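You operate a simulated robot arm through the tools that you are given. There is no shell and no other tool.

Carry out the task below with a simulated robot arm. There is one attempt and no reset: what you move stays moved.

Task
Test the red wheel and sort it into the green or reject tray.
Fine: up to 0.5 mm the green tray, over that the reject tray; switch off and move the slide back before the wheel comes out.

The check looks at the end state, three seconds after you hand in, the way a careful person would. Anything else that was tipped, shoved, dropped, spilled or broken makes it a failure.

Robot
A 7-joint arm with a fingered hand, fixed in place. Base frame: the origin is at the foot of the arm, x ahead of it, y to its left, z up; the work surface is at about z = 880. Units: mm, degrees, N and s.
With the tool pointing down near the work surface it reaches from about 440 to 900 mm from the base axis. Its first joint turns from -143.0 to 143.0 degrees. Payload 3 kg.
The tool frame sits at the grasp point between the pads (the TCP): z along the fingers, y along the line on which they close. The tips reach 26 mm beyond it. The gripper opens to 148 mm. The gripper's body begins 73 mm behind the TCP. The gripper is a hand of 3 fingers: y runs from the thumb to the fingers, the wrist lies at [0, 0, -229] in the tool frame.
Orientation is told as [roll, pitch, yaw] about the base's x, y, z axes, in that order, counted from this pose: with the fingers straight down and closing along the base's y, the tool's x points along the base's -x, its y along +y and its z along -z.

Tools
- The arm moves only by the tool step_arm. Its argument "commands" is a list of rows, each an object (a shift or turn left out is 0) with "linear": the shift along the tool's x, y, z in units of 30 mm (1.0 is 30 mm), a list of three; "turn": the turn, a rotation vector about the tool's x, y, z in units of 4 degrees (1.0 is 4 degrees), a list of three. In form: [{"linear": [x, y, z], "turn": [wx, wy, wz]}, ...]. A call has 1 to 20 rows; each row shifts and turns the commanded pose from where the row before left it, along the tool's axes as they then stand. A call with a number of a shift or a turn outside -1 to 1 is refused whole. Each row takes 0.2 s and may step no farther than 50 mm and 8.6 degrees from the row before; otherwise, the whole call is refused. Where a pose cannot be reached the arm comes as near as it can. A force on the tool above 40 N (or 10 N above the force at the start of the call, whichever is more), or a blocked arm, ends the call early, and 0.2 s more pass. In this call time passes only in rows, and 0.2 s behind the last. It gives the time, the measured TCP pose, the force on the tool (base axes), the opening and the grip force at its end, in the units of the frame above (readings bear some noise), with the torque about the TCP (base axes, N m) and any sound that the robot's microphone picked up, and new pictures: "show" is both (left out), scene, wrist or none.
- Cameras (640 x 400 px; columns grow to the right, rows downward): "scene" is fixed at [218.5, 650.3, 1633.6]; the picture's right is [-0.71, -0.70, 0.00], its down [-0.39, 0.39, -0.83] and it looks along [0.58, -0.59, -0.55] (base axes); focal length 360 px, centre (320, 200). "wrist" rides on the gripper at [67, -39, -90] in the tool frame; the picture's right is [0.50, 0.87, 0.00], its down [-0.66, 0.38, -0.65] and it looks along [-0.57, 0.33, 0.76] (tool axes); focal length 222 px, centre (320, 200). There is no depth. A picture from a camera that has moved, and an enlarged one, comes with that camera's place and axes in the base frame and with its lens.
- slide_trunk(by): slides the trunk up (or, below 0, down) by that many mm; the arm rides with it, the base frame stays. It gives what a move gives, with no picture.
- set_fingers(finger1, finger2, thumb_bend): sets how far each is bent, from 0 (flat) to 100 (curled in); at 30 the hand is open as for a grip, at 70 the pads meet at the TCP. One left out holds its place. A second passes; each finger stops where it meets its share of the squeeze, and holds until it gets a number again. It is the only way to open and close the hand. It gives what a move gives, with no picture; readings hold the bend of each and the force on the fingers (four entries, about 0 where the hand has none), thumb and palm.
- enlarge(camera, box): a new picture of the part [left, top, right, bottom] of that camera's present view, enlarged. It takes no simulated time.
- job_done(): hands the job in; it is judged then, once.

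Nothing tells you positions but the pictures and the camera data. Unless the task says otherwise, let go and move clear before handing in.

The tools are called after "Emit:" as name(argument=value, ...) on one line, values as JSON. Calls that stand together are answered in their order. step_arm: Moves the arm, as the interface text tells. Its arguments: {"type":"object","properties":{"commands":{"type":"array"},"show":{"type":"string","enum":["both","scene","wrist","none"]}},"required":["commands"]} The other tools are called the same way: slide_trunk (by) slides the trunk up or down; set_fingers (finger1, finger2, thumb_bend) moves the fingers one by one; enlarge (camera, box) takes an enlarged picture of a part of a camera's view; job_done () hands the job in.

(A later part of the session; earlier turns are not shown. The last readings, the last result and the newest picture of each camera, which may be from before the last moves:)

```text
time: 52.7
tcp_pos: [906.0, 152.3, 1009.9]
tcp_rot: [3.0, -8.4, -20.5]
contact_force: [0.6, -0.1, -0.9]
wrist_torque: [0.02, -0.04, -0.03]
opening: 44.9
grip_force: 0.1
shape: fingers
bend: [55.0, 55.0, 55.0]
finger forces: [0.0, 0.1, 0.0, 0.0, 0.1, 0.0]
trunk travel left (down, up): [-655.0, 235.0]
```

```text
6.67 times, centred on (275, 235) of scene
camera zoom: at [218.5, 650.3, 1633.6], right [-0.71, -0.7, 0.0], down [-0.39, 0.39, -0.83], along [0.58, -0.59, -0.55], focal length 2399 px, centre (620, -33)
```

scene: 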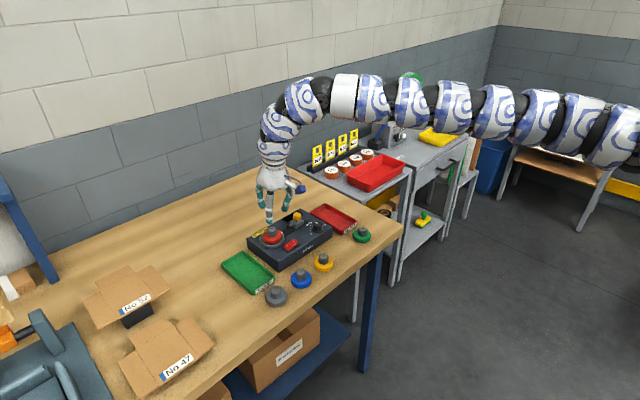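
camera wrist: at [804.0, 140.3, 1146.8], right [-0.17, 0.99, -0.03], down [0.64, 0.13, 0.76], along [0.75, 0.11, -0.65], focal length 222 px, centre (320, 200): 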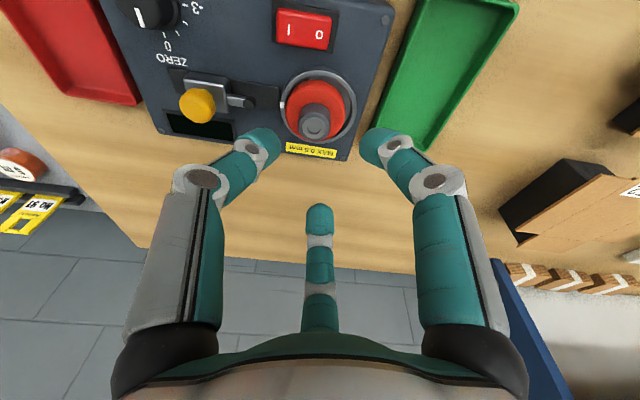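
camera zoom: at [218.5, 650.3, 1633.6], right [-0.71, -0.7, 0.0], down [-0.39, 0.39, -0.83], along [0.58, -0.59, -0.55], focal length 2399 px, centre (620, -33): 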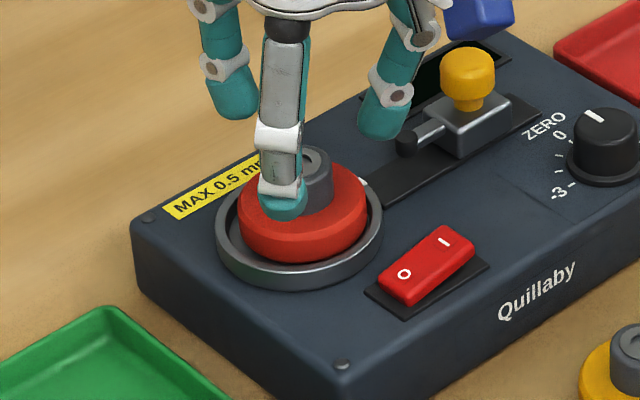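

Emit:
step_arm(commands=[{"linear": [0.03, -0.027, 0.4]}, {"linear": [0.03, -0.027, 0.4]}, {"linear": [0, 0, 0]}], show="none")

Emit:
enlarge(camera="wrist", box=[220, 60, 420, 220])

Emit:
set_fingers(finger1=59, finger2=59, thumb_bend=59)

Emit:
enlarge(camera="wrist", box=[220, 60, 420, 220])

```text
time: 53.5
tcp_pos: [907.3, 150.5, 986.2]
tcp_rot: [2.9, -8.5, -20.6]
contact_force: [0.2, 0.5, -0.2]
wrist_torque: [0.01, 0.01, 0.01]
opening: 45.1
grip_force: 0.1
shape: fingers
bend: [55.0, 55.0, 55.0]
finger forces: [0.1, 0.0, 0.1, 0.1, 0.0, 0.0]
trunk travel left (down, up): [-655.0, 235.0]
```

```text
2.50 times, centred on (320, 140) of wrist
camera zoom: at [817.6, 136.1, 1064.5], right [-0.17, 0.99, -0.03], down [0.63, 0.13, 0.76], along [0.75, 0.11, -0.65], focal length 555 px, centre (320, 350)
```

zoom: 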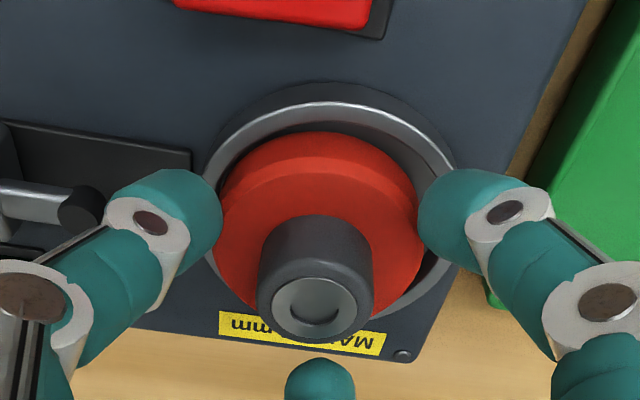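

```text
time: 54.5
tcp_pos: [906.8, 150.3, 986.9]
tcp_rot: [3.0, -8.5, -20.5]
contact_force: [-0.2, 0.8, 0.0]
wrist_torque: [-0.02, -0.01, 0.01]
opening: 33.3
grip_force: 0.0
shape: fingers
bend: [59.0, 59.0, 59.0]
finger forces: [0.0, 0.1, 0.0, 0.0, 0.0, 0.1]
trunk travel left (down, up): [-655.0, 235.0]
```

```text
2.50 times, centred on (320, 140) of wrist
camera zoom: at [817.5, 136.2, 1064.5], right [-0.17, 0.99, -0.03], down [0.64, 0.13, 0.76], along [0.75, 0.11, -0.65], focal length 555 px, centre (320, 350)
```

zoom: 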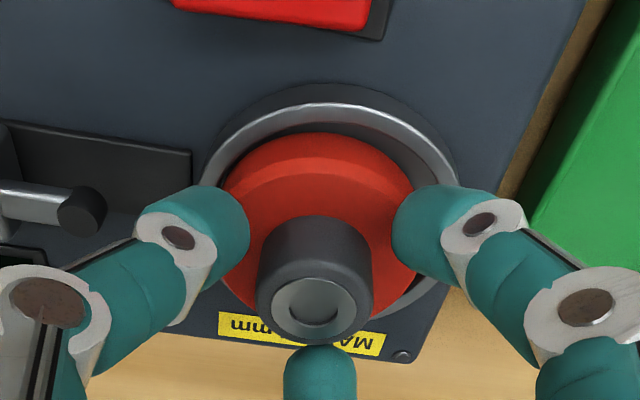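

Emit:
set_fingers(finger1=62, finger2=62, thumb_bend=62)

Emit:
enlarge(camera="wrist", box=[220, 60, 420, 220])

Emit:
enlarge(camera="scene", box=[245, 205, 305, 265])

```text
time: 55.5
tcp_pos: [908.5, 150.1, 988.2]
tcp_rot: [2.9, -8.6, -20.5]
contact_force: [-0.1, 0.5, -0.3]
wrist_torque: [-0.02, 0.0, 0.0]
opening: 24.0
grip_force: 0.8
shape: fingers
bend: [62.0, 61.0, 62.0]
finger forces: [0.0, 0.8, 0.0, 0.1, 0.1, 0.1]
trunk travel left (down, up): [-655.0, 235.0]
```

```text
2.50 times, centred on (320, 140) of wrist
camera zoom: at [817.5, 136.2, 1064.4], right [-0.17, 0.99, -0.03], down [0.64, 0.13, 0.76], along [0.75, 0.11, -0.65], focal length 555 px, centre (320, 350)
```

zoom: 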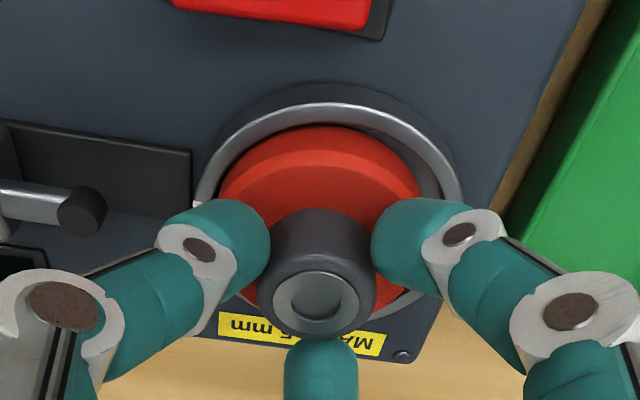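

```text
6.67 times, centred on (275, 235) of scene
camera zoom: at [218.5, 650.3, 1633.6], right [-0.71, -0.7, 0.0], down [-0.39, 0.39, -0.83], along [0.58, -0.59, -0.55], focal length 2399 px, centre (620, -33)
```

zoom: 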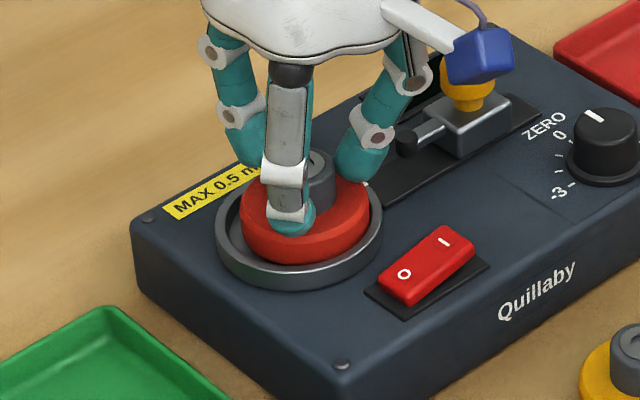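

Emit:
set_fingers(finger1=65, finger2=65, thumb_bend=65)

Emit:
enlarge(camera="wrist", box=[220, 60, 420, 220])

Emit:
enlarge(camera="scene", box=[245, 205, 305, 265])

```text
time: 56.5
tcp_pos: [907.8, 150.9, 987.2]
tcp_rot: [2.9, -8.5, -20.5]
contact_force: [1.0, 0.2, -0.1]
wrist_torque: [0.0, 0.01, 0.03]
opening: 20.1
grip_force: 3.5
shape: fingers
bend: [63.0, 61.0, 63.0]
finger forces: [1.5, 2.9, 0.0, 0.0, 2.6, 0.0]
trunk travel left (down, up): [-655.0, 235.0]
```

```text
2.50 times, centred on (320, 140) of wrist
camera zoom: at [817.5, 136.2, 1064.4], right [-0.17, 0.99, -0.03], down [0.64, 0.13, 0.76], along [0.75, 0.11, -0.65], focal length 555 px, centre (320, 350)
```

zoom: 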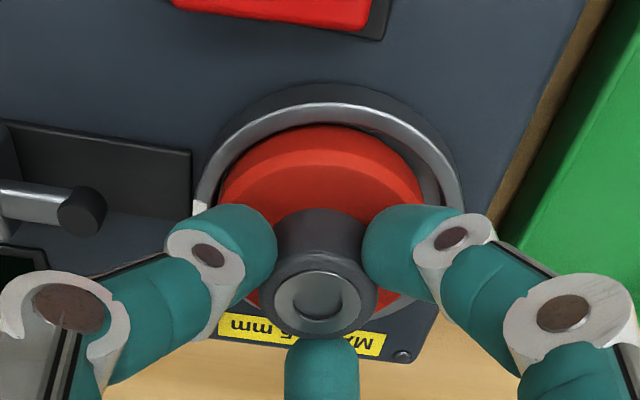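

```text
6.67 times, centred on (275, 235) of scene
camera zoom: at [218.5, 650.3, 1633.6], right [-0.71, -0.7, 0.0], down [-0.39, 0.39, -0.83], along [0.58, -0.59, -0.55], focal length 2399 px, centre (620, -33)
```

zoom: 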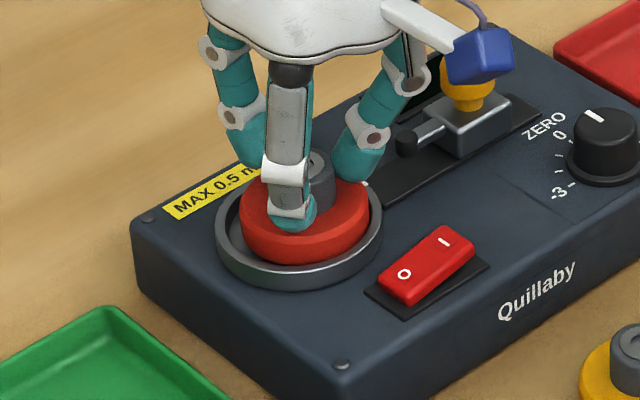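

The wheel is now centred to within about 1.5 mm. I'll nudge it 1 mm left, release gently and back off.

Emit:
step_arm(commands=[{"linear": [0.012, 0.035, 0]}, {"linear": [0, 0, 0]}], show="none")

Emit:
set_fingers(finger1=57, finger2=57, thumb_bend=57)

Emit:
step_arm(commands=[{"linear": [-0.05, 0.016, -0.33]}, {"linear": [-0.1, 0.03, -0.66]}, {"linear": [-0.1, 0.03, -0.66]}, {"linear": [-0.1, 0.03, -0.66]}, {"linear": [0.5, -0.2, -0.5]}, {"linear": [0, 0, 0]}])

Emit:
enlarge(camera="scene", box=[255, 205, 335, 255])

Emit:
enlarge(camera="wrist", box=[130, 20, 400, 180])

```text
time: 57.1
tcp_pos: [907.7, 151.9, 986.1]
tcp_rot: [2.9, -8.5, -20.4]
contact_force: [0.0, 0.5, 0.9]
wrist_torque: [0.04, 0.02, 0.0]
opening: 20.1
grip_force: 4.2
shape: fingers
bend: [63.0, 61.0, 63.0]
finger forces: [2.4, 2.8, 0.0, 0.1, 2.7, 0.0]
trunk travel left (down, up): [-655.0, 235.0]
```

```text
time: 58.1
tcp_pos: [907.8, 153.4, 985.9]
tcp_rot: [2.8, -8.5, -20.5]
contact_force: [-0.2, 0.6, 0.7]
wrist_torque: [-0.01, -0.01, 0.05]
opening: 41.7
grip_force: 0.1
shape: fingers
bend: [56.0, 56.0, 56.0]
finger forces: [0.0, 0.0, 0.0, 0.0, 0.0, 0.0]
trunk travel left (down, up): [-655.0, 235.0]
```

```text
time: 59.5
tcp_pos: [888.2, 152.1, 1068.5]
tcp_rot: [2.9, -8.5, -20.6]
contact_force: [-0.7, -0.4, -0.7]
wrist_torque: [0.03, 0.08, 0.02]
opening: 41.6
grip_force: 0.1
shape: fingers
bend: [56.0, 56.0, 56.0]
finger forces: [0.0, 0.1, 0.0, 0.0, 0.0, 0.0]
trunk travel left (down, up): [-655.0, 235.0]
camera wrist: at [798.0, 138.2, 1146.0], right [-0.17, 0.99, -0.03], down [0.64, 0.13, 0.76], along [0.75, 0.11, -0.65], focal length 222 px, centre (320, 200)
```

scene: 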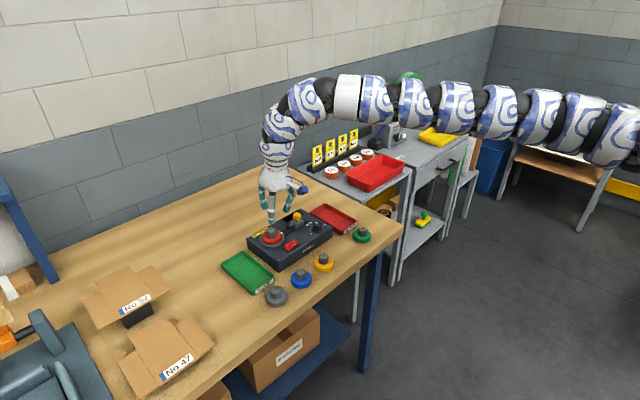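
wrist: 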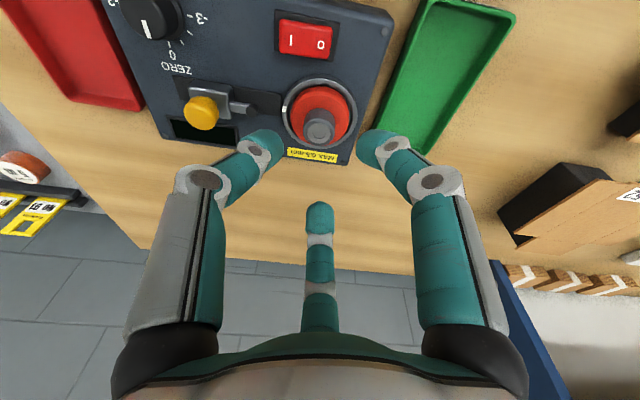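

```text
8.00 times, centred on (295, 230) of scene
camera zoom: at [218.5, 650.3, 1633.6], right [-0.71, -0.7, 0.0], down [-0.39, 0.39, -0.83], along [0.58, -0.59, -0.55], focal length 2879 px, centre (520, -40)
```

zoom: 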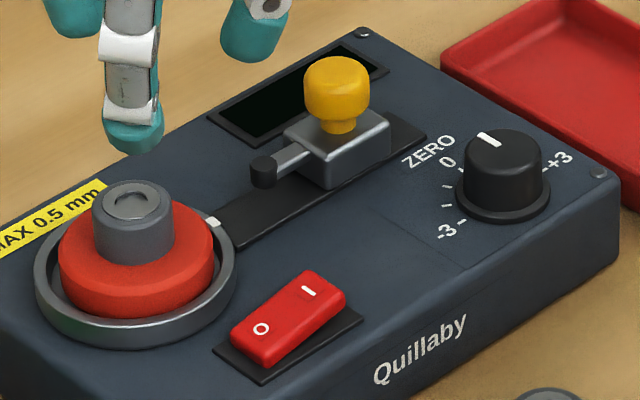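

```text
2.37 times, centred on (265, 100) of wrist
camera zoom: at [798.0, 138.2, 1146.0], right [-0.17, 0.99, -0.03], down [0.64, 0.13, 0.76], along [0.75, 0.11, -0.65], focal length 526 px, centre (450, 437)
```

zoom: 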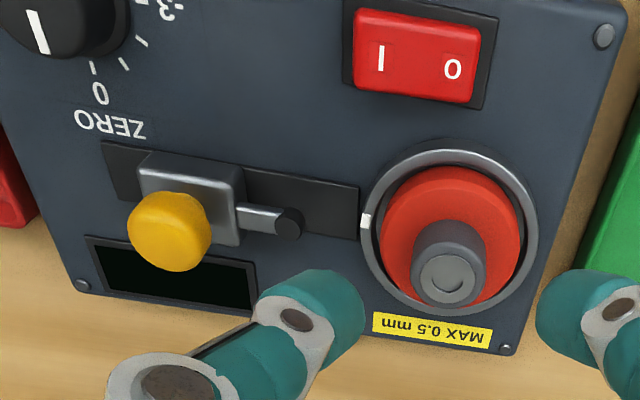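

The wheel is well centred and flat. Next is the slide: I place the yellow knob at about [919, 41] with its top near z = 968, so I'll move above it and check alignment.

Emit:
step_arm(commands=[{"linear": [-0.473, -0.81, 0.35]}, {"linear": [-0.473, -0.81, 0.35]}, {"linear": [-0.473, -0.81, 0.35]}, {"linear": [-0.473, -0.81, 0.35]}, {"linear": [0, 0, 0]}])

Emit:
enlarge(camera="wrist", box=[220, 60, 420, 220])

Emit:
enlarge(camera="scene", box=[265, 180, 335, 250])

```text
time: 60.7
tcp_pos: [915.4, 41.3, 1031.2]
tcp_rot: [2.9, -8.5, -20.6]
contact_force: [-0.6, 0.5, 0.0]
wrist_torque: [0.02, -0.01, 0.0]
opening: 42.4
grip_force: 0.1
shape: fingers
bend: [56.0, 56.0, 56.0]
finger forces: [0.1, 0.0, 0.0, 0.0, 0.0, 0.1]
trunk travel left (down, up): [-655.0, 235.0]
camera wrist: at [825.5, 27.2, 1109.2], right [-0.17, 0.99, -0.03], down [0.63, 0.13, 0.76], along [0.75, 0.11, -0.65], focal length 222 px, centre (320, 200)
```

scene: 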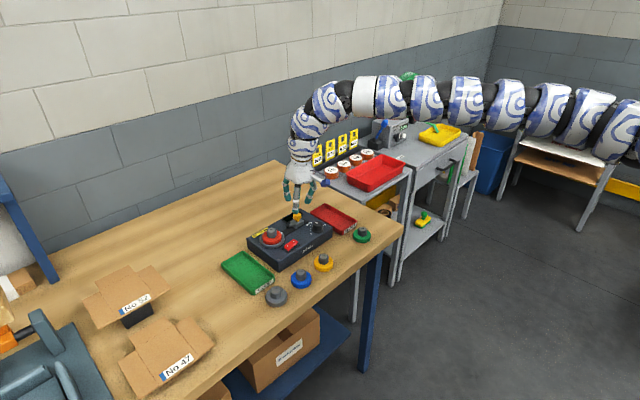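
wrist: 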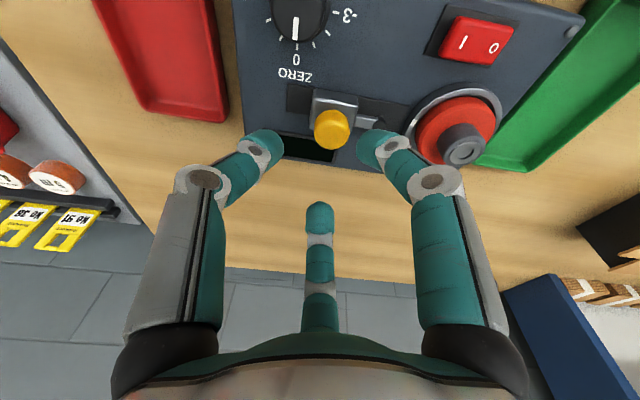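

```text
2.50 times, centred on (320, 140) of wrist
camera zoom: at [825.5, 27.2, 1109.2], right [-0.17, 0.99, -0.03], down [0.63, 0.13, 0.76], along [0.75, 0.11, -0.65], focal length 555 px, centre (320, 350)
```

zoom: 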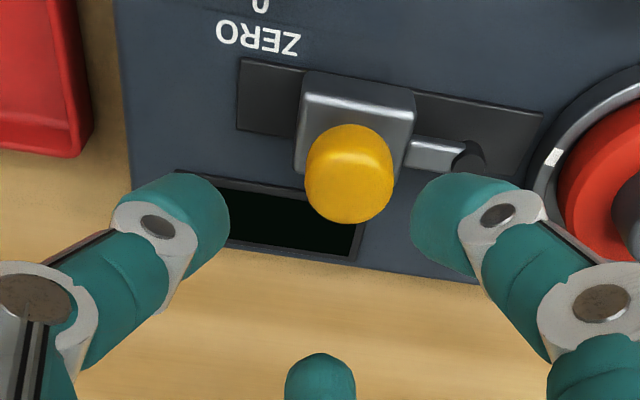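

```text
5.71 times, centred on (300, 215) of scene
camera zoom: at [218.5, 650.3, 1633.6], right [-0.71, -0.7, 0.0], down [-0.39, 0.39, -0.83], along [0.58, -0.59, -0.55], focal length 2056 px, centre (434, 114)
```

zoom: 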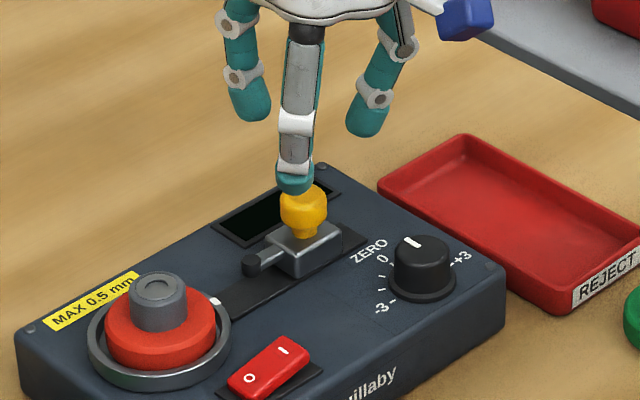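

Triangulating two wrist views puts the knob at [913.5, 46], head mid-height z ≈ 964. I'll correct and descend part-way.

Emit:
step_arm(commands=[{"linear": [0.2, 0.1, 0.33]}, {"linear": [0.15, 0, 0.35]}, {"linear": [0.05, -0.03, 0.33]}, {"linear": [0, 0, 0]}], show="none")

Emit:
enlarge(camera="wrist", box=[220, 60, 420, 220])

Emit:
enlarge(camera="scene", box=[275, 190, 325, 240])

```text
time: 61.7
tcp_pos: [910.9, 46.7, 1001.0]
tcp_rot: [2.9, -8.5, -20.5]
contact_force: [0.0, -0.4, 0.4]
wrist_torque: [-0.03, 0.01, -0.02]
opening: 42.1
grip_force: 0.1
shape: fingers
bend: [56.0, 56.0, 56.0]
finger forces: [0.0, 0.0, 0.1, 0.0, 0.0, 0.1]
trunk travel left (down, up): [-655.0, 235.0]
```

```text
2.50 times, centred on (320, 140) of wrist
camera zoom: at [820.2, 32.7, 1077.7], right [-0.17, 0.99, -0.03], down [0.63, 0.13, 0.76], along [0.75, 0.11, -0.65], focal length 555 px, centre (320, 350)
```

zoom: 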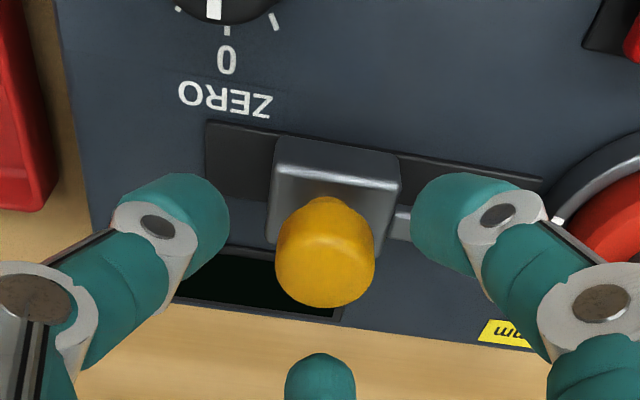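

```text
8.00 times, centred on (300, 215) of scene
camera zoom: at [218.5, 650.3, 1633.6], right [-0.71, -0.7, 0.0], down [-0.39, 0.39, -0.83], along [0.58, -0.59, -0.55], focal length 2879 px, centre (480, 80)
```

zoom: 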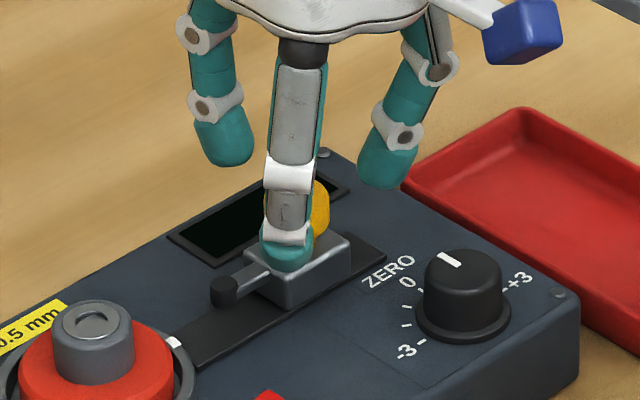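

Well aligned over the knob. Down to grip height, then close on the knob head.

Emit:
step_arm(commands=[{"linear": [0.029, -0.009, 0.3]}, {"linear": [0.029, -0.009, 0.3]}, {"linear": [0, 0, 0]}], show="none")

Emit:
set_fingers(finger1=62, finger2=62, thumb_bend=62)

Emit:
enlarge(camera="wrist", box=[220, 60, 420, 220])

Emit:
enlarge(camera="scene", box=[275, 190, 325, 240])

```text
time: 62.5
tcp_pos: [911.3, 46.8, 981.4]
tcp_rot: [2.9, -8.5, -20.4]
contact_force: [-0.1, -0.3, -0.5]
wrist_torque: [0.04, 0.04, 0.01]
opening: 41.9
grip_force: 0.0
shape: fingers
bend: [56.0, 56.0, 56.0]
finger forces: [0.1, 0.0, 0.1, 0.0, 0.1, 0.1]
trunk travel left (down, up): [-655.0, 235.0]
```

```text
time: 63.5
tcp_pos: [911.1, 46.1, 981.3]
tcp_rot: [2.8, -8.5, -20.4]
contact_force: [-0.5, 0.3, -0.2]
wrist_torque: [0.01, 0.01, 0.02]
opening: 24.1
grip_force: 0.0
shape: fingers
bend: [62.0, 62.0, 62.0]
finger forces: [0.0, 0.0, 0.0, 0.1, 0.0, 0.0]
trunk travel left (down, up): [-655.0, 235.0]
```

```text
2.50 times, centred on (320, 140) of wrist
camera zoom: at [821.0, 32.7, 1059.2], right [-0.17, 0.99, -0.03], down [0.63, 0.13, 0.76], along [0.75, 0.11, -0.65], focal length 555 px, centre (320, 350)
```

zoom: 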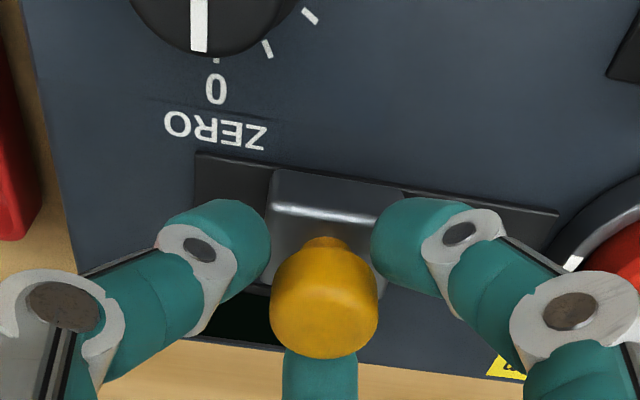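

```text
8.00 times, centred on (300, 215) of scene
camera zoom: at [218.5, 650.3, 1633.6], right [-0.71, -0.7, 0.0], down [-0.39, 0.39, -0.83], along [0.58, -0.59, -0.55], focal length 2879 px, centre (480, 80)
```

zoom: 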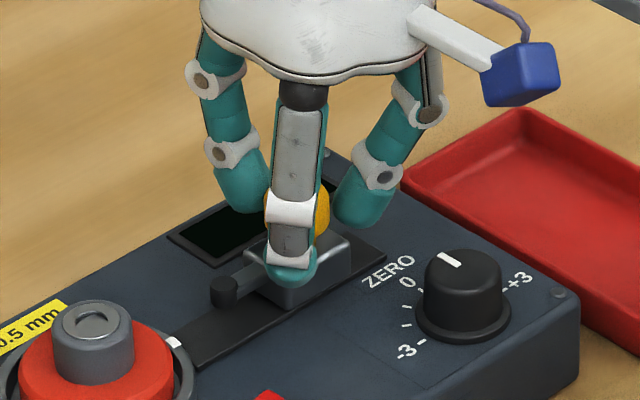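

Emit:
set_fingers(finger1=69, finger2=69, thumb_bend=69)

Emit:
enlarge(camera="wrist", box=[220, 60, 420, 220])

```text
time: 64.5
tcp_pos: [912.1, 46.6, 981.1]
tcp_rot: [2.8, -8.4, -20.4]
contact_force: [-0.6, -1.3, -1.1]
wrist_torque: [0.01, 0.06, 0.0]
opening: 16.6
grip_force: 7.2
shape: fingers
bend: [63.0, 63.0, 66.0]
finger forces: [4.8, 4.7, 0.1, 0.0, 5.5, 0.1]
trunk travel left (down, up): [-655.0, 235.0]
```

```text
2.50 times, centred on (320, 140) of wrist
camera zoom: at [821.0, 32.7, 1059.2], right [-0.17, 0.99, -0.03], down [0.64, 0.13, 0.76], along [0.75, 0.11, -0.65], focal length 555 px, centre (320, 350)
```

zoom: 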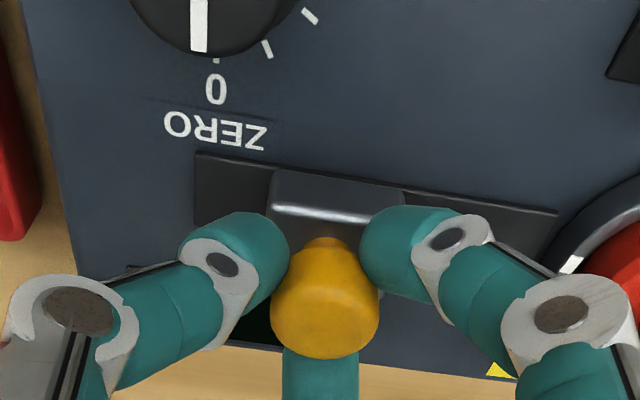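

The knob is gripped. I'll slide it toward the wheel, 24 mm first, watching the force.

Emit:
step_arm(commands=[{"linear": [0.069, 0.188, 0]}, {"linear": [0.069, 0.188, 0]}, {"linear": [0.069, 0.188, 0]}, {"linear": [0.069, 0.188, 0]}, {"linear": [0, 0, 0]}], show="none")

Emit:
enlarge(camera="wrist", box=[240, 40, 480, 220])

Emit:
enlarge(camera="scene", box=[255, 190, 325, 250])

```text
time: 65.7
tcp_pos: [910.4, 70.9, 982.7]
tcp_rot: [2.8, -8.5, -20.5]
contact_force: [1.0, -0.9, -0.8]
wrist_torque: [0.0, -0.01, 0.04]
opening: 16.5
grip_force: 7.7
shape: fingers
bend: [64.0, 63.0, 66.0]
finger forces: [4.5, 5.4, 0.1, 0.0, 5.2, 0.1]
trunk travel left (down, up): [-655.0, 235.0]
```

```text
2.22 times, centred on (360, 130) of wrist
camera zoom: at [820.6, 56.3, 1059.3], right [-0.17, 0.99, -0.03], down [0.64, 0.13, 0.76], along [0.75, 0.11, -0.65], focal length 494 px, centre (231, 356)
```

zoom: 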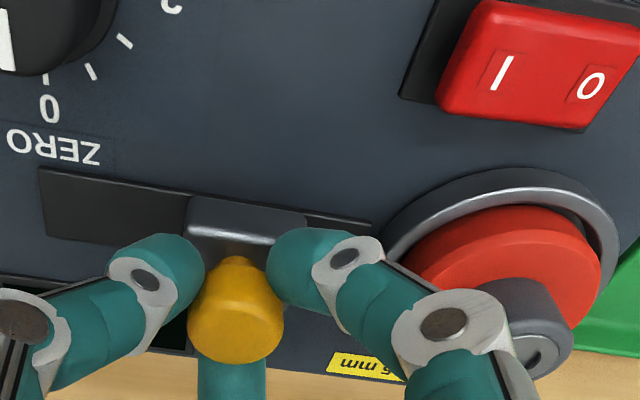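

```text
6.67 times, centred on (290, 220) of scene
camera zoom: at [218.5, 650.3, 1633.6], right [-0.71, -0.7, 0.0], down [-0.39, 0.39, -0.83], along [0.58, -0.59, -0.55], focal length 2399 px, centre (520, 67)
```

zoom: 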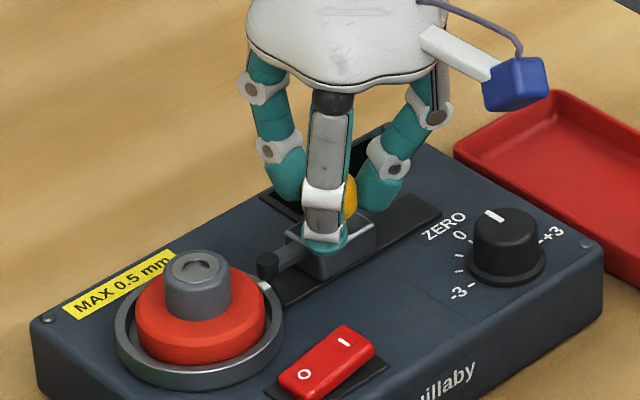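

Emit:
step_arm(commands=[{"linear": [0.023, 0.063, 0]}, {"linear": [0.023, 0.063, 0]}, {"linear": [0.023, 0.063, 0]}, {"linear": [0, 0, 0]}], show="none")

Emit:
enlarge(camera="scene", box=[255, 205, 305, 245])

Emit:
enlarge(camera="wrist", box=[240, 40, 480, 220])

```text
time: 66.7
tcp_pos: [910.0, 76.8, 981.7]
tcp_rot: [2.9, -8.5, -20.5]
contact_force: [1.2, -2.4, 2.0]
wrist_torque: [-0.07, -0.02, 0.0]
opening: 16.5
grip_force: 8.4
shape: fingers
bend: [64.0, 63.0, 66.0]
finger forces: [4.6, 5.7, 0.0, 0.0, 6.3, 0.0]
trunk travel left (down, up): [-655.0, 235.0]
```

```text
10.00 times, centred on (280, 225) of scene
camera zoom: at [218.5, 650.3, 1633.6], right [-0.71, -0.7, 0.0], down [-0.39, 0.39, -0.83], along [0.58, -0.59, -0.55], focal length 3599 px, centre (720, -50)
```

zoom: 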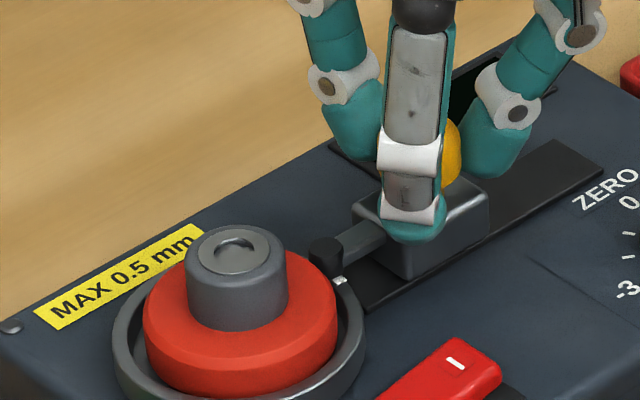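

```text
2.22 times, centred on (360, 130) of wrist
camera zoom: at [820.4, 62.5, 1058.8], right [-0.17, 0.99, -0.03], down [0.63, 0.13, 0.76], along [0.75, 0.11, -0.65], focal length 494 px, centre (231, 356)
```

zoom: 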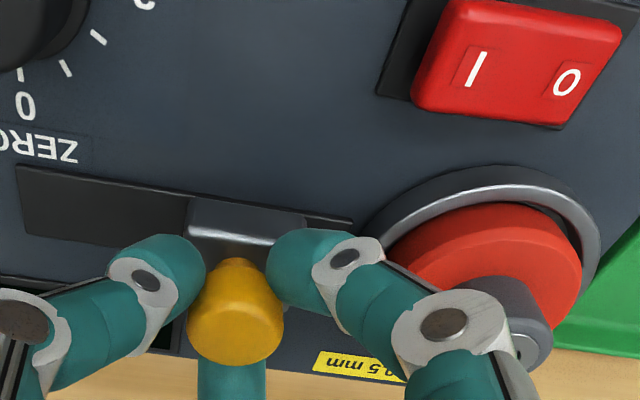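

Emit:
step_arm(commands=[{"linear": [0.023, 0.063, 0]}, {"linear": [0.012, 0.031, 0]}, {"linear": [0, 0, 0]}], show="none")

Emit:
enlarge(camera="scene", box=[260, 210, 300, 240])

```text
time: 67.5
tcp_pos: [910.2, 78.1, 981.4]
tcp_rot: [2.9, -8.5, -20.5]
contact_force: [0.9, -7.7, 5.2]
wrist_torque: [-0.2, -0.03, -0.02]
opening: 16.4
grip_force: 8.8
shape: fingers
bend: [64.0, 63.0, 66.0]
finger forces: [3.7, 4.9, 0.1, 0.1, 9.0, 0.1]
trunk travel left (down, up): [-655.0, 235.0]
```

```text
13.33 times, centred on (280, 225) of scene
camera zoom: at [218.5, 650.3, 1633.6], right [-0.71, -0.7, 0.0], down [-0.39, 0.39, -0.83], along [0.58, -0.59, -0.55], focal length 4798 px, centre (853, -133)
```

zoom: 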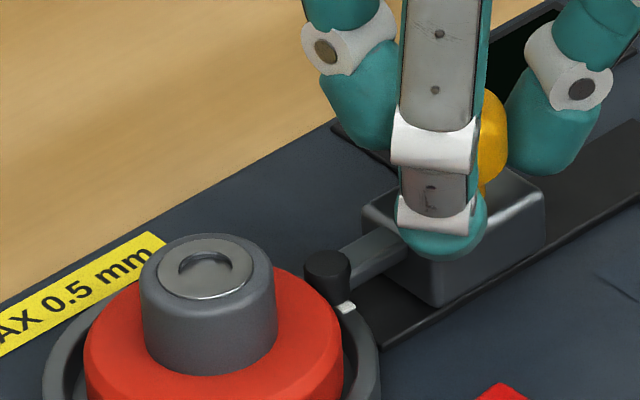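

The slide has reached its stop (7.7 N resistance, probe at the wheel, wheel unmoved). I'll relax the push, open the fingers and rise clear.

Emit:
step_arm(commands=[{"linear": [-0.017, -0.04, 0]}, {"linear": [0, 0, 0]}], show="none")

Emit:
set_fingers(finger1=57, finger2=57, thumb_bend=57)

Emit:
step_arm(commands=[{"linear": [-0.05, 0.016, -0.33]}, {"linear": [-0.1, 0.03, -0.66]}, {"linear": [-0.1, 0.03, -0.66]}, {"linear": [0, 0, -0.66]}, {"linear": [0, 0, 0]}])

Emit:
enlarge(camera="scene", box=[255, 205, 335, 255])

Emit:
enlarge(camera="wrist", box=[220, 20, 460, 180])

```text
time: 68.1
tcp_pos: [910.7, 78.2, 982.2]
tcp_rot: [3.0, -8.5, -20.5]
contact_force: [1.2, -3.8, 2.6]
wrist_torque: [-0.1, -0.06, -0.02]
opening: 16.0
grip_force: 8.6
shape: fingers
bend: [64.0, 63.0, 66.0]
finger forces: [4.4, 4.9, 0.0, 0.1, 7.7, 0.1]
trunk travel left (down, up): [-655.0, 235.0]
```

```text
time: 69.1
tcp_pos: [910.5, 78.5, 981.9]
tcp_rot: [3.0, -8.5, -20.5]
contact_force: [0.2, -0.1, 0.4]
wrist_torque: [0.01, -0.02, 0.01]
opening: 41.9
grip_force: 0.1
shape: fingers
bend: [56.0, 56.0, 56.0]
finger forces: [0.0, 0.0, 0.0, 0.0, 0.0, 0.0]
trunk travel left (down, up): [-655.0, 235.0]
```

```text
time: 70.3
tcp_pos: [907.9, 78.6, 1052.1]
tcp_rot: [2.9, -8.5, -20.4]
contact_force: [0.1, 0.1, -0.2]
wrist_torque: [-0.01, 0.0, -0.03]
opening: 41.9
grip_force: 0.2
shape: fingers
bend: [56.0, 56.0, 56.0]
finger forces: [0.1, 0.0, 0.1, 0.0, 0.0, 0.0]
trunk travel left (down, up): [-655.0, 235.0]
camera wrist: at [817.6, 64.1, 1129.5], right [-0.17, 0.99, -0.03], down [0.64, 0.13, 0.76], along [0.75, 0.11, -0.65], focal length 222 px, centre (320, 200)
```

scene: 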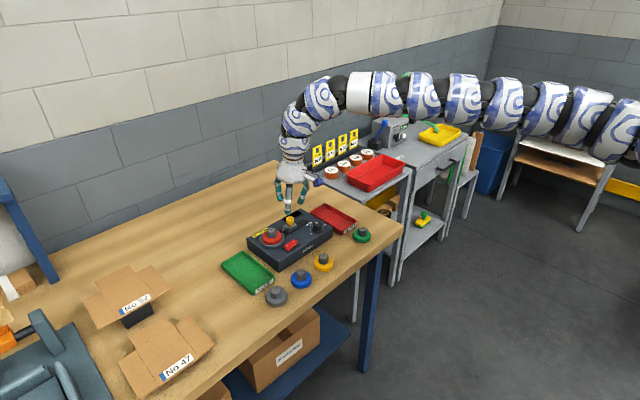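
wrist: 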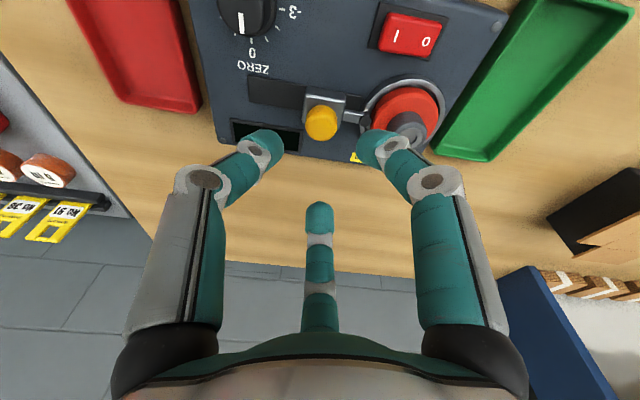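

```text
8.00 times, centred on (295, 230) of scene
camera zoom: at [218.5, 650.3, 1633.6], right [-0.71, -0.7, 0.0], down [-0.39, 0.39, -0.83], along [0.58, -0.59, -0.55], focal length 2879 px, centre (520, -40)
```

zoom: 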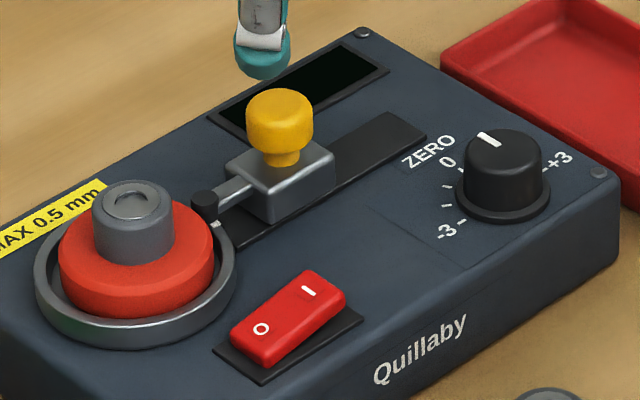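

```text
2.50 times, centred on (340, 100) of wrist
camera zoom: at [817.6, 64.1, 1129.5], right [-0.17, 0.99, -0.03], down [0.64, 0.13, 0.76], along [0.75, 0.11, -0.65], focal length 555 px, centre (270, 450)
```

zoom: 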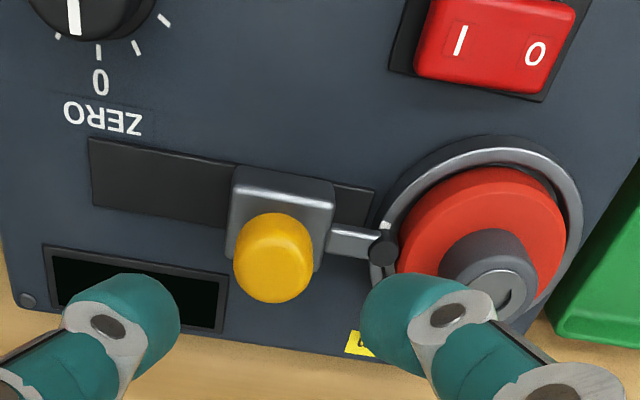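

The probe now sits at the wheel's rim. The rocker's O end is down (off); its I end is at about [853, 118, 941]. I'll close the fingers into a point, straighten the hand upright and move above the I end.

Emit:
set_fingers(finger1=70, finger2=70, thumb_bend=70)

Emit:
step_arm(commands=[{"linear": [0.766, 0.13, 0.1], "turn": [0.257, 0.7, 0]}, {"linear": [0.766, 0.13, 0.1], "turn": [0.257, 0.7, 0]}, {"linear": [0.766, 0.13, 0.1], "turn": [0.257, 0.7, 0]}, {"linear": [0, 0, 0]}])

Emit:
enlarge(camera="wrist", box=[220, 40, 460, 240])

Emit:
enlarge(camera="scene", box=[260, 180, 340, 260])

```text
time: 71.3
tcp_pos: [908.1, 77.8, 1050.4]
tcp_rot: [2.9, -8.6, -20.6]
contact_force: [0.4, -0.5, -0.3]
wrist_torque: [0.01, -0.02, 0.02]
opening: 0.2
grip_force: 0.0
shape: fingers
bend: [69.0, 69.0, 70.0]
finger forces: [0.0, 0.1, 0.0, 0.0, 0.1, 0.1]
trunk travel left (down, up): [-655.0, 235.0]
```

```text
time: 72.3
tcp_pos: [848.3, 114.6, 1036.7]
tcp_rot: [-0.3, 0.0, -20.3]
contact_force: [0.0, 0.0, 1.0]
wrist_torque: [0.02, 0.0, 0.01]
opening: 0.3
grip_force: 0.0
shape: fingers
bend: [69.0, 69.0, 70.0]
finger forces: [0.1, 0.0, 0.1, 0.0, 0.1, 0.0]
trunk travel left (down, up): [-655.0, 235.0]
camera wrist: at [772.9, 99.4, 1127.0], right [-0.17, 0.99, 0.0], down [0.75, 0.13, 0.65], along [0.64, 0.11, -0.76], focal length 222 px, centre (320, 200)
```

scene: 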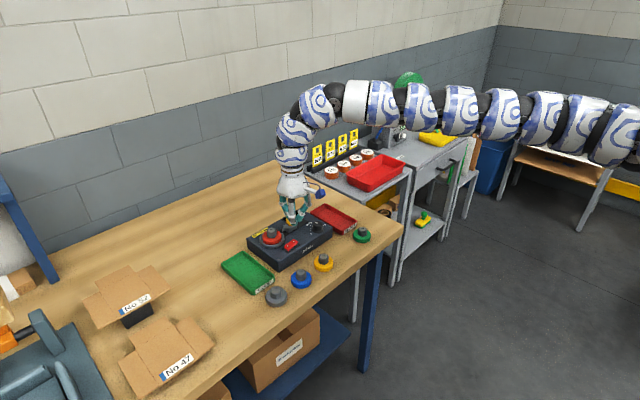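
wrist: 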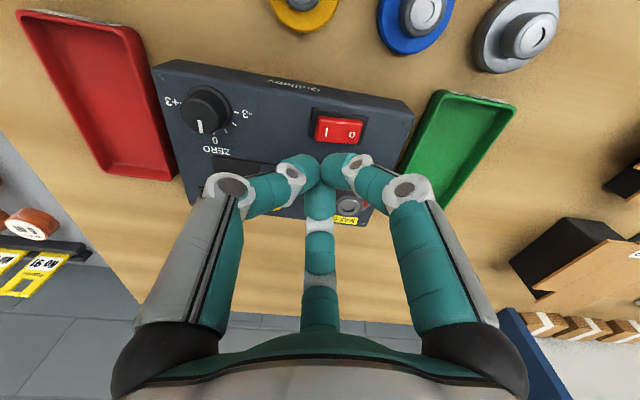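

```text
2.00 times, centred on (340, 140) of wrist
camera zoom: at [772.9, 99.4, 1127.0], right [-0.17, 0.99, 0.0], down [0.75, 0.13, 0.65], along [0.64, 0.11, -0.76], focal length 444 px, centre (280, 320)
```

zoom: 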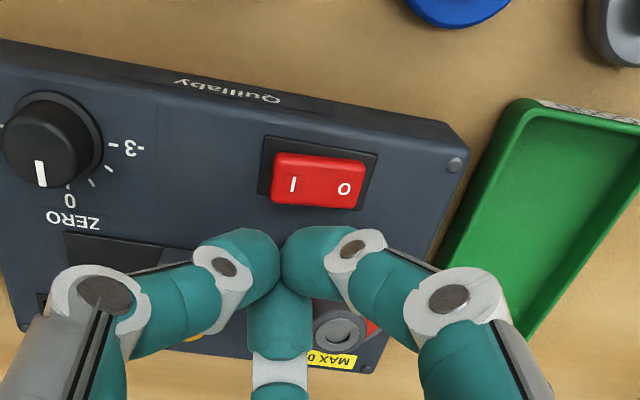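

```text
5.00 times, centred on (300, 220) of scene
camera zoom: at [218.5, 650.3, 1633.6], right [-0.71, -0.7, 0.0], down [-0.39, 0.39, -0.83], along [0.58, -0.59, -0.55], focal length 1799 px, centre (420, 100)
```

zoom: 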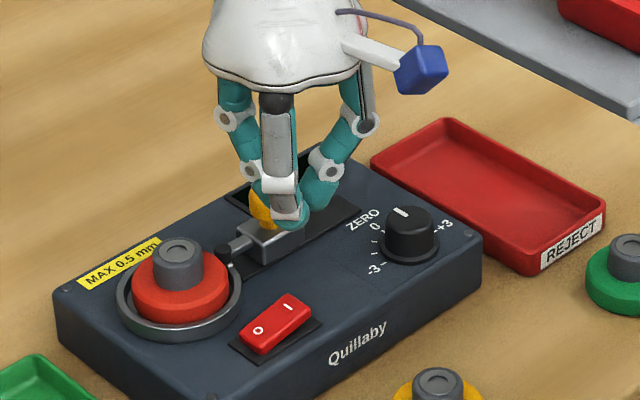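

The hand is upright at [848, 115] over the I end. I'll descend to just above the rocker and then press in small steps, watching force and sound.

Emit:
step_arm(commands=[{"linear": [0, 0.05, 0.687]}, {"linear": [0, 0, 0.687]}, {"linear": [0, 0, 0.6]}, {"linear": [0, 0, 0]}], show="none")

Emit:
enlarge(camera="wrist", box=[220, 60, 460, 240])

Emit:
enlarge(camera="scene", box=[265, 200, 325, 260])

```text
time: 73.3
tcp_pos: [848.9, 115.3, 976.4]
tcp_rot: [-0.2, -0.1, -20.2]
contact_force: [-0.4, 0.6, 0.7]
wrist_torque: [0.0, -0.03, -0.02]
opening: 0.3
grip_force: 0.2
shape: fingers
bend: [69.0, 69.0, 70.0]
finger forces: [0.1, 0.1, 0.0, 0.1, 0.0, 0.1]
trunk travel left (down, up): [-655.0, 235.0]
```

```text
2.22 times, centred on (340, 150) of wrist
camera zoom: at [772.6, 101.3, 1067.7], right [-0.17, 0.99, 0.0], down [0.75, 0.13, 0.65], along [0.64, 0.11, -0.76], focal length 494 px, centre (276, 311)
```

zoom: 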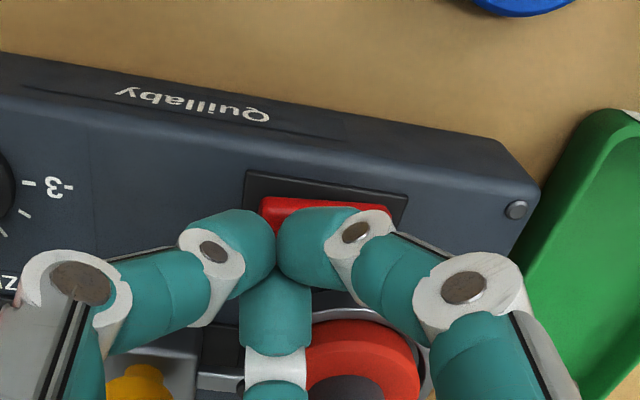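

```text
6.67 times, centred on (295, 230) of scene
camera zoom: at [218.5, 650.3, 1633.6], right [-0.71, -0.7, 0.0], down [-0.39, 0.39, -0.83], along [0.58, -0.59, -0.55], focal length 2399 px, centre (487, 0)
```

zoom: 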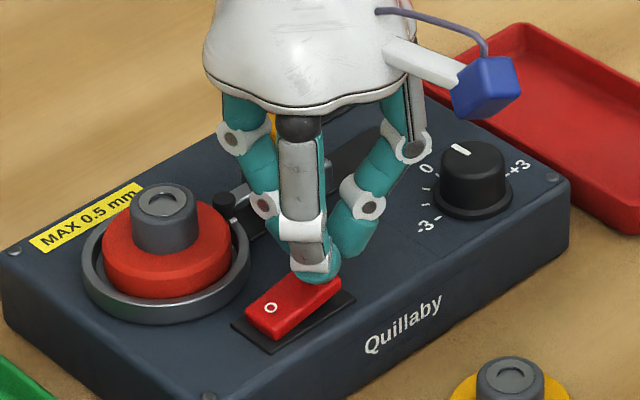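

Emit:
step_arm(commands=[{"linear": [0, 0, 0.1]}, {"linear": [0, 0, 0.067]}, {"linear": [0, 0, 0.067]}, {"linear": [0, 0, 0]}], show="none")

Emit:
enlarge(camera="scene", box=[265, 200, 325, 260])

```text
time: 74.3
tcp_pos: [848.4, 114.7, 968.7]
tcp_rot: [-0.2, -0.1, -20.2]
contact_force: [0.7, 0.5, 0.0]
wrist_torque: [-0.01, -0.01, -0.02]
opening: 0.1
grip_force: 0.0
shape: fingers
bend: [69.0, 69.0, 70.0]
finger forces: [0.1, 0.0, 0.0, 0.1, 0.0, 0.0]
trunk travel left (down, up): [-655.0, 235.0]
```

```text
6.67 times, centred on (295, 230) of scene
camera zoom: at [218.5, 650.3, 1633.6], right [-0.71, -0.7, 0.0], down [-0.39, 0.39, -0.83], along [0.58, -0.59, -0.55], focal length 2399 px, centre (487, 0)
```

zoom: 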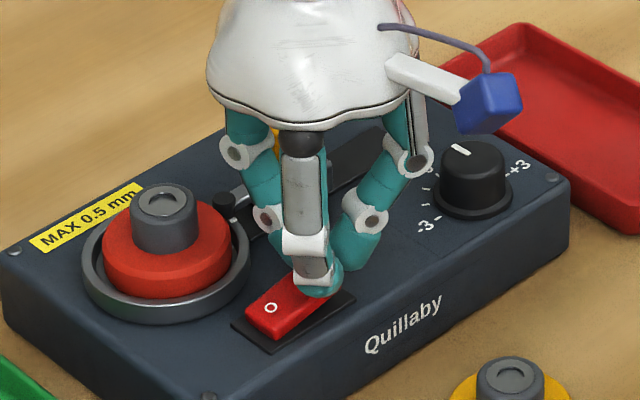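

Emit:
step_arm(commands=[{"linear": [0, 0, 0.067]}, {"linear": [0, 0, 0.067]}, {"linear": [0, 0, 0]}], show="none")

Emit:
enlarge(camera="scene", box=[265, 200, 325, 260])

```text
time: 75.1
tcp_pos: [848.4, 115.1, 966.0]
tcp_rot: [-0.2, -0.1, -20.3]
contact_force: [-0.7, 0.5, 0.3]
wrist_torque: [0.01, -0.05, -0.02]
opening: 0.2
grip_force: 0.1
shape: fingers
bend: [69.0, 70.0, 70.0]
finger forces: [0.0, 0.0, 0.0, 0.1, 0.0, 0.0]
trunk travel left (down, up): [-655.0, 235.0]
```

```text
6.67 times, centred on (295, 230) of scene
camera zoom: at [218.5, 650.3, 1633.6], right [-0.71, -0.7, 0.0], down [-0.39, 0.39, -0.83], along [0.58, -0.59, -0.55], focal length 2399 px, centre (487, 0)
```

zoom: 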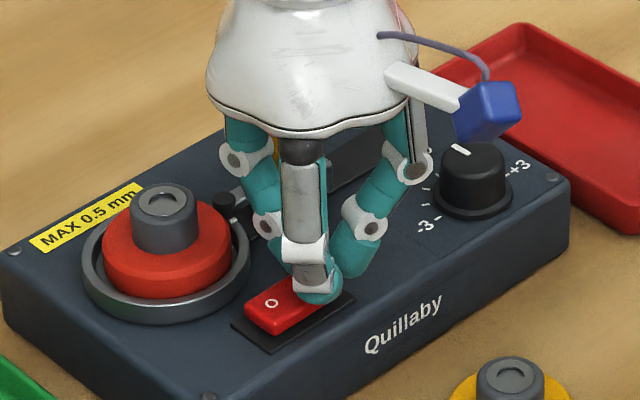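

The rocker's O end appears to have risen, so it may have flipped. I'll check the display.

Emit:
enlarge(camera="scene", box=[265, 200, 335, 250])

Emit:
step_arm(commands=[{"linear": [0, 0, 0]}])

```text
8.00 times, centred on (300, 225) of scene
camera zoom: at [218.5, 650.3, 1633.6], right [-0.71, -0.7, 0.0], down [-0.39, 0.39, -0.83], along [0.58, -0.59, -0.55], focal length 2879 px, centre (480, 0)
```

zoom: 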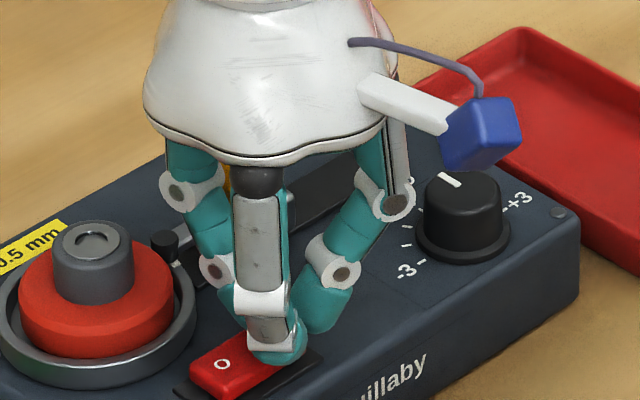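

```text
time: 75.5
tcp_pos: [848.5, 114.6, 966.8]
tcp_rot: [-0.2, -0.1, -20.2]
contact_force: [-0.5, 0.0, 0.2]
wrist_torque: [-0.03, 0.01, 0.0]
opening: 0.2
grip_force: 0.1
shape: fingers
bend: [69.0, 70.0, 70.0]
finger forces: [0.0, 0.0, 0.1, 0.0, 0.0, 0.0]
trunk travel left (down, up): [-655.0, 235.0]
camera wrist: at [772.0, 101.2, 1056.3], right [-0.17, 0.99, 0.0], down [0.75, 0.13, 0.65], along [0.64, 0.11, -0.76], focal length 222 px, centre (320, 200)
```

scene: 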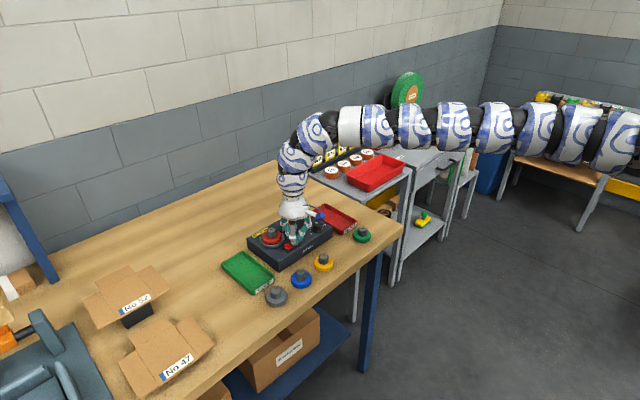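
wrist: 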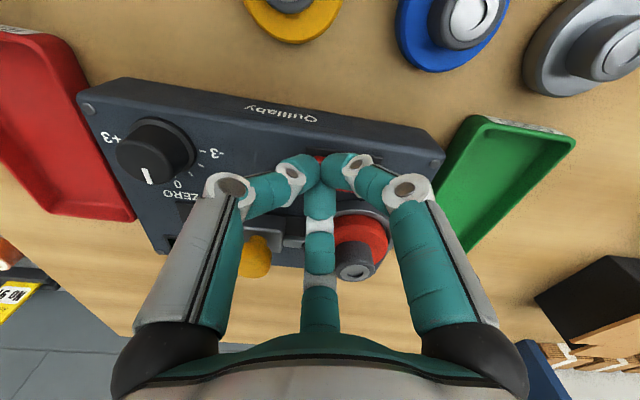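

Emit:
step_arm(commands=[{"linear": [0, 0, 0.067]}, {"linear": [0, 0, 0]}], show="none")

Emit:
enlarge(camera="scene", box=[265, 210, 315, 260])

```text
time: 76.1
tcp_pos: [848.3, 113.9, 963.1]
tcp_rot: [-0.2, -0.1, -20.3]
contact_force: [0.0, 0.3, 4.7]
wrist_torque: [0.07, 0.01, 0.04]
opening: 0.0
grip_force: 2.2
shape: fingers
bend: [70.0, 70.0, 70.0]
finger forces: [3.9, 1.3, 0.0, 0.1, 0.1, 0.1]
trunk travel left (down, up): [-655.0, 235.0]
```

```text
8.00 times, centred on (290, 235) of scene
camera zoom: at [218.5, 650.3, 1633.6], right [-0.71, -0.7, 0.0], down [-0.39, 0.39, -0.83], along [0.58, -0.59, -0.55], focal length 2879 px, centre (560, -80)
```

zoom: 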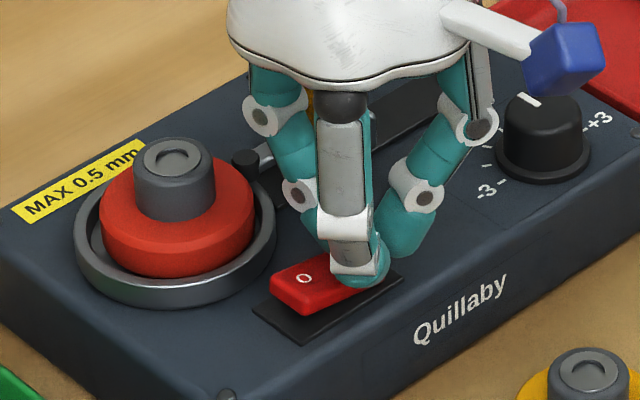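

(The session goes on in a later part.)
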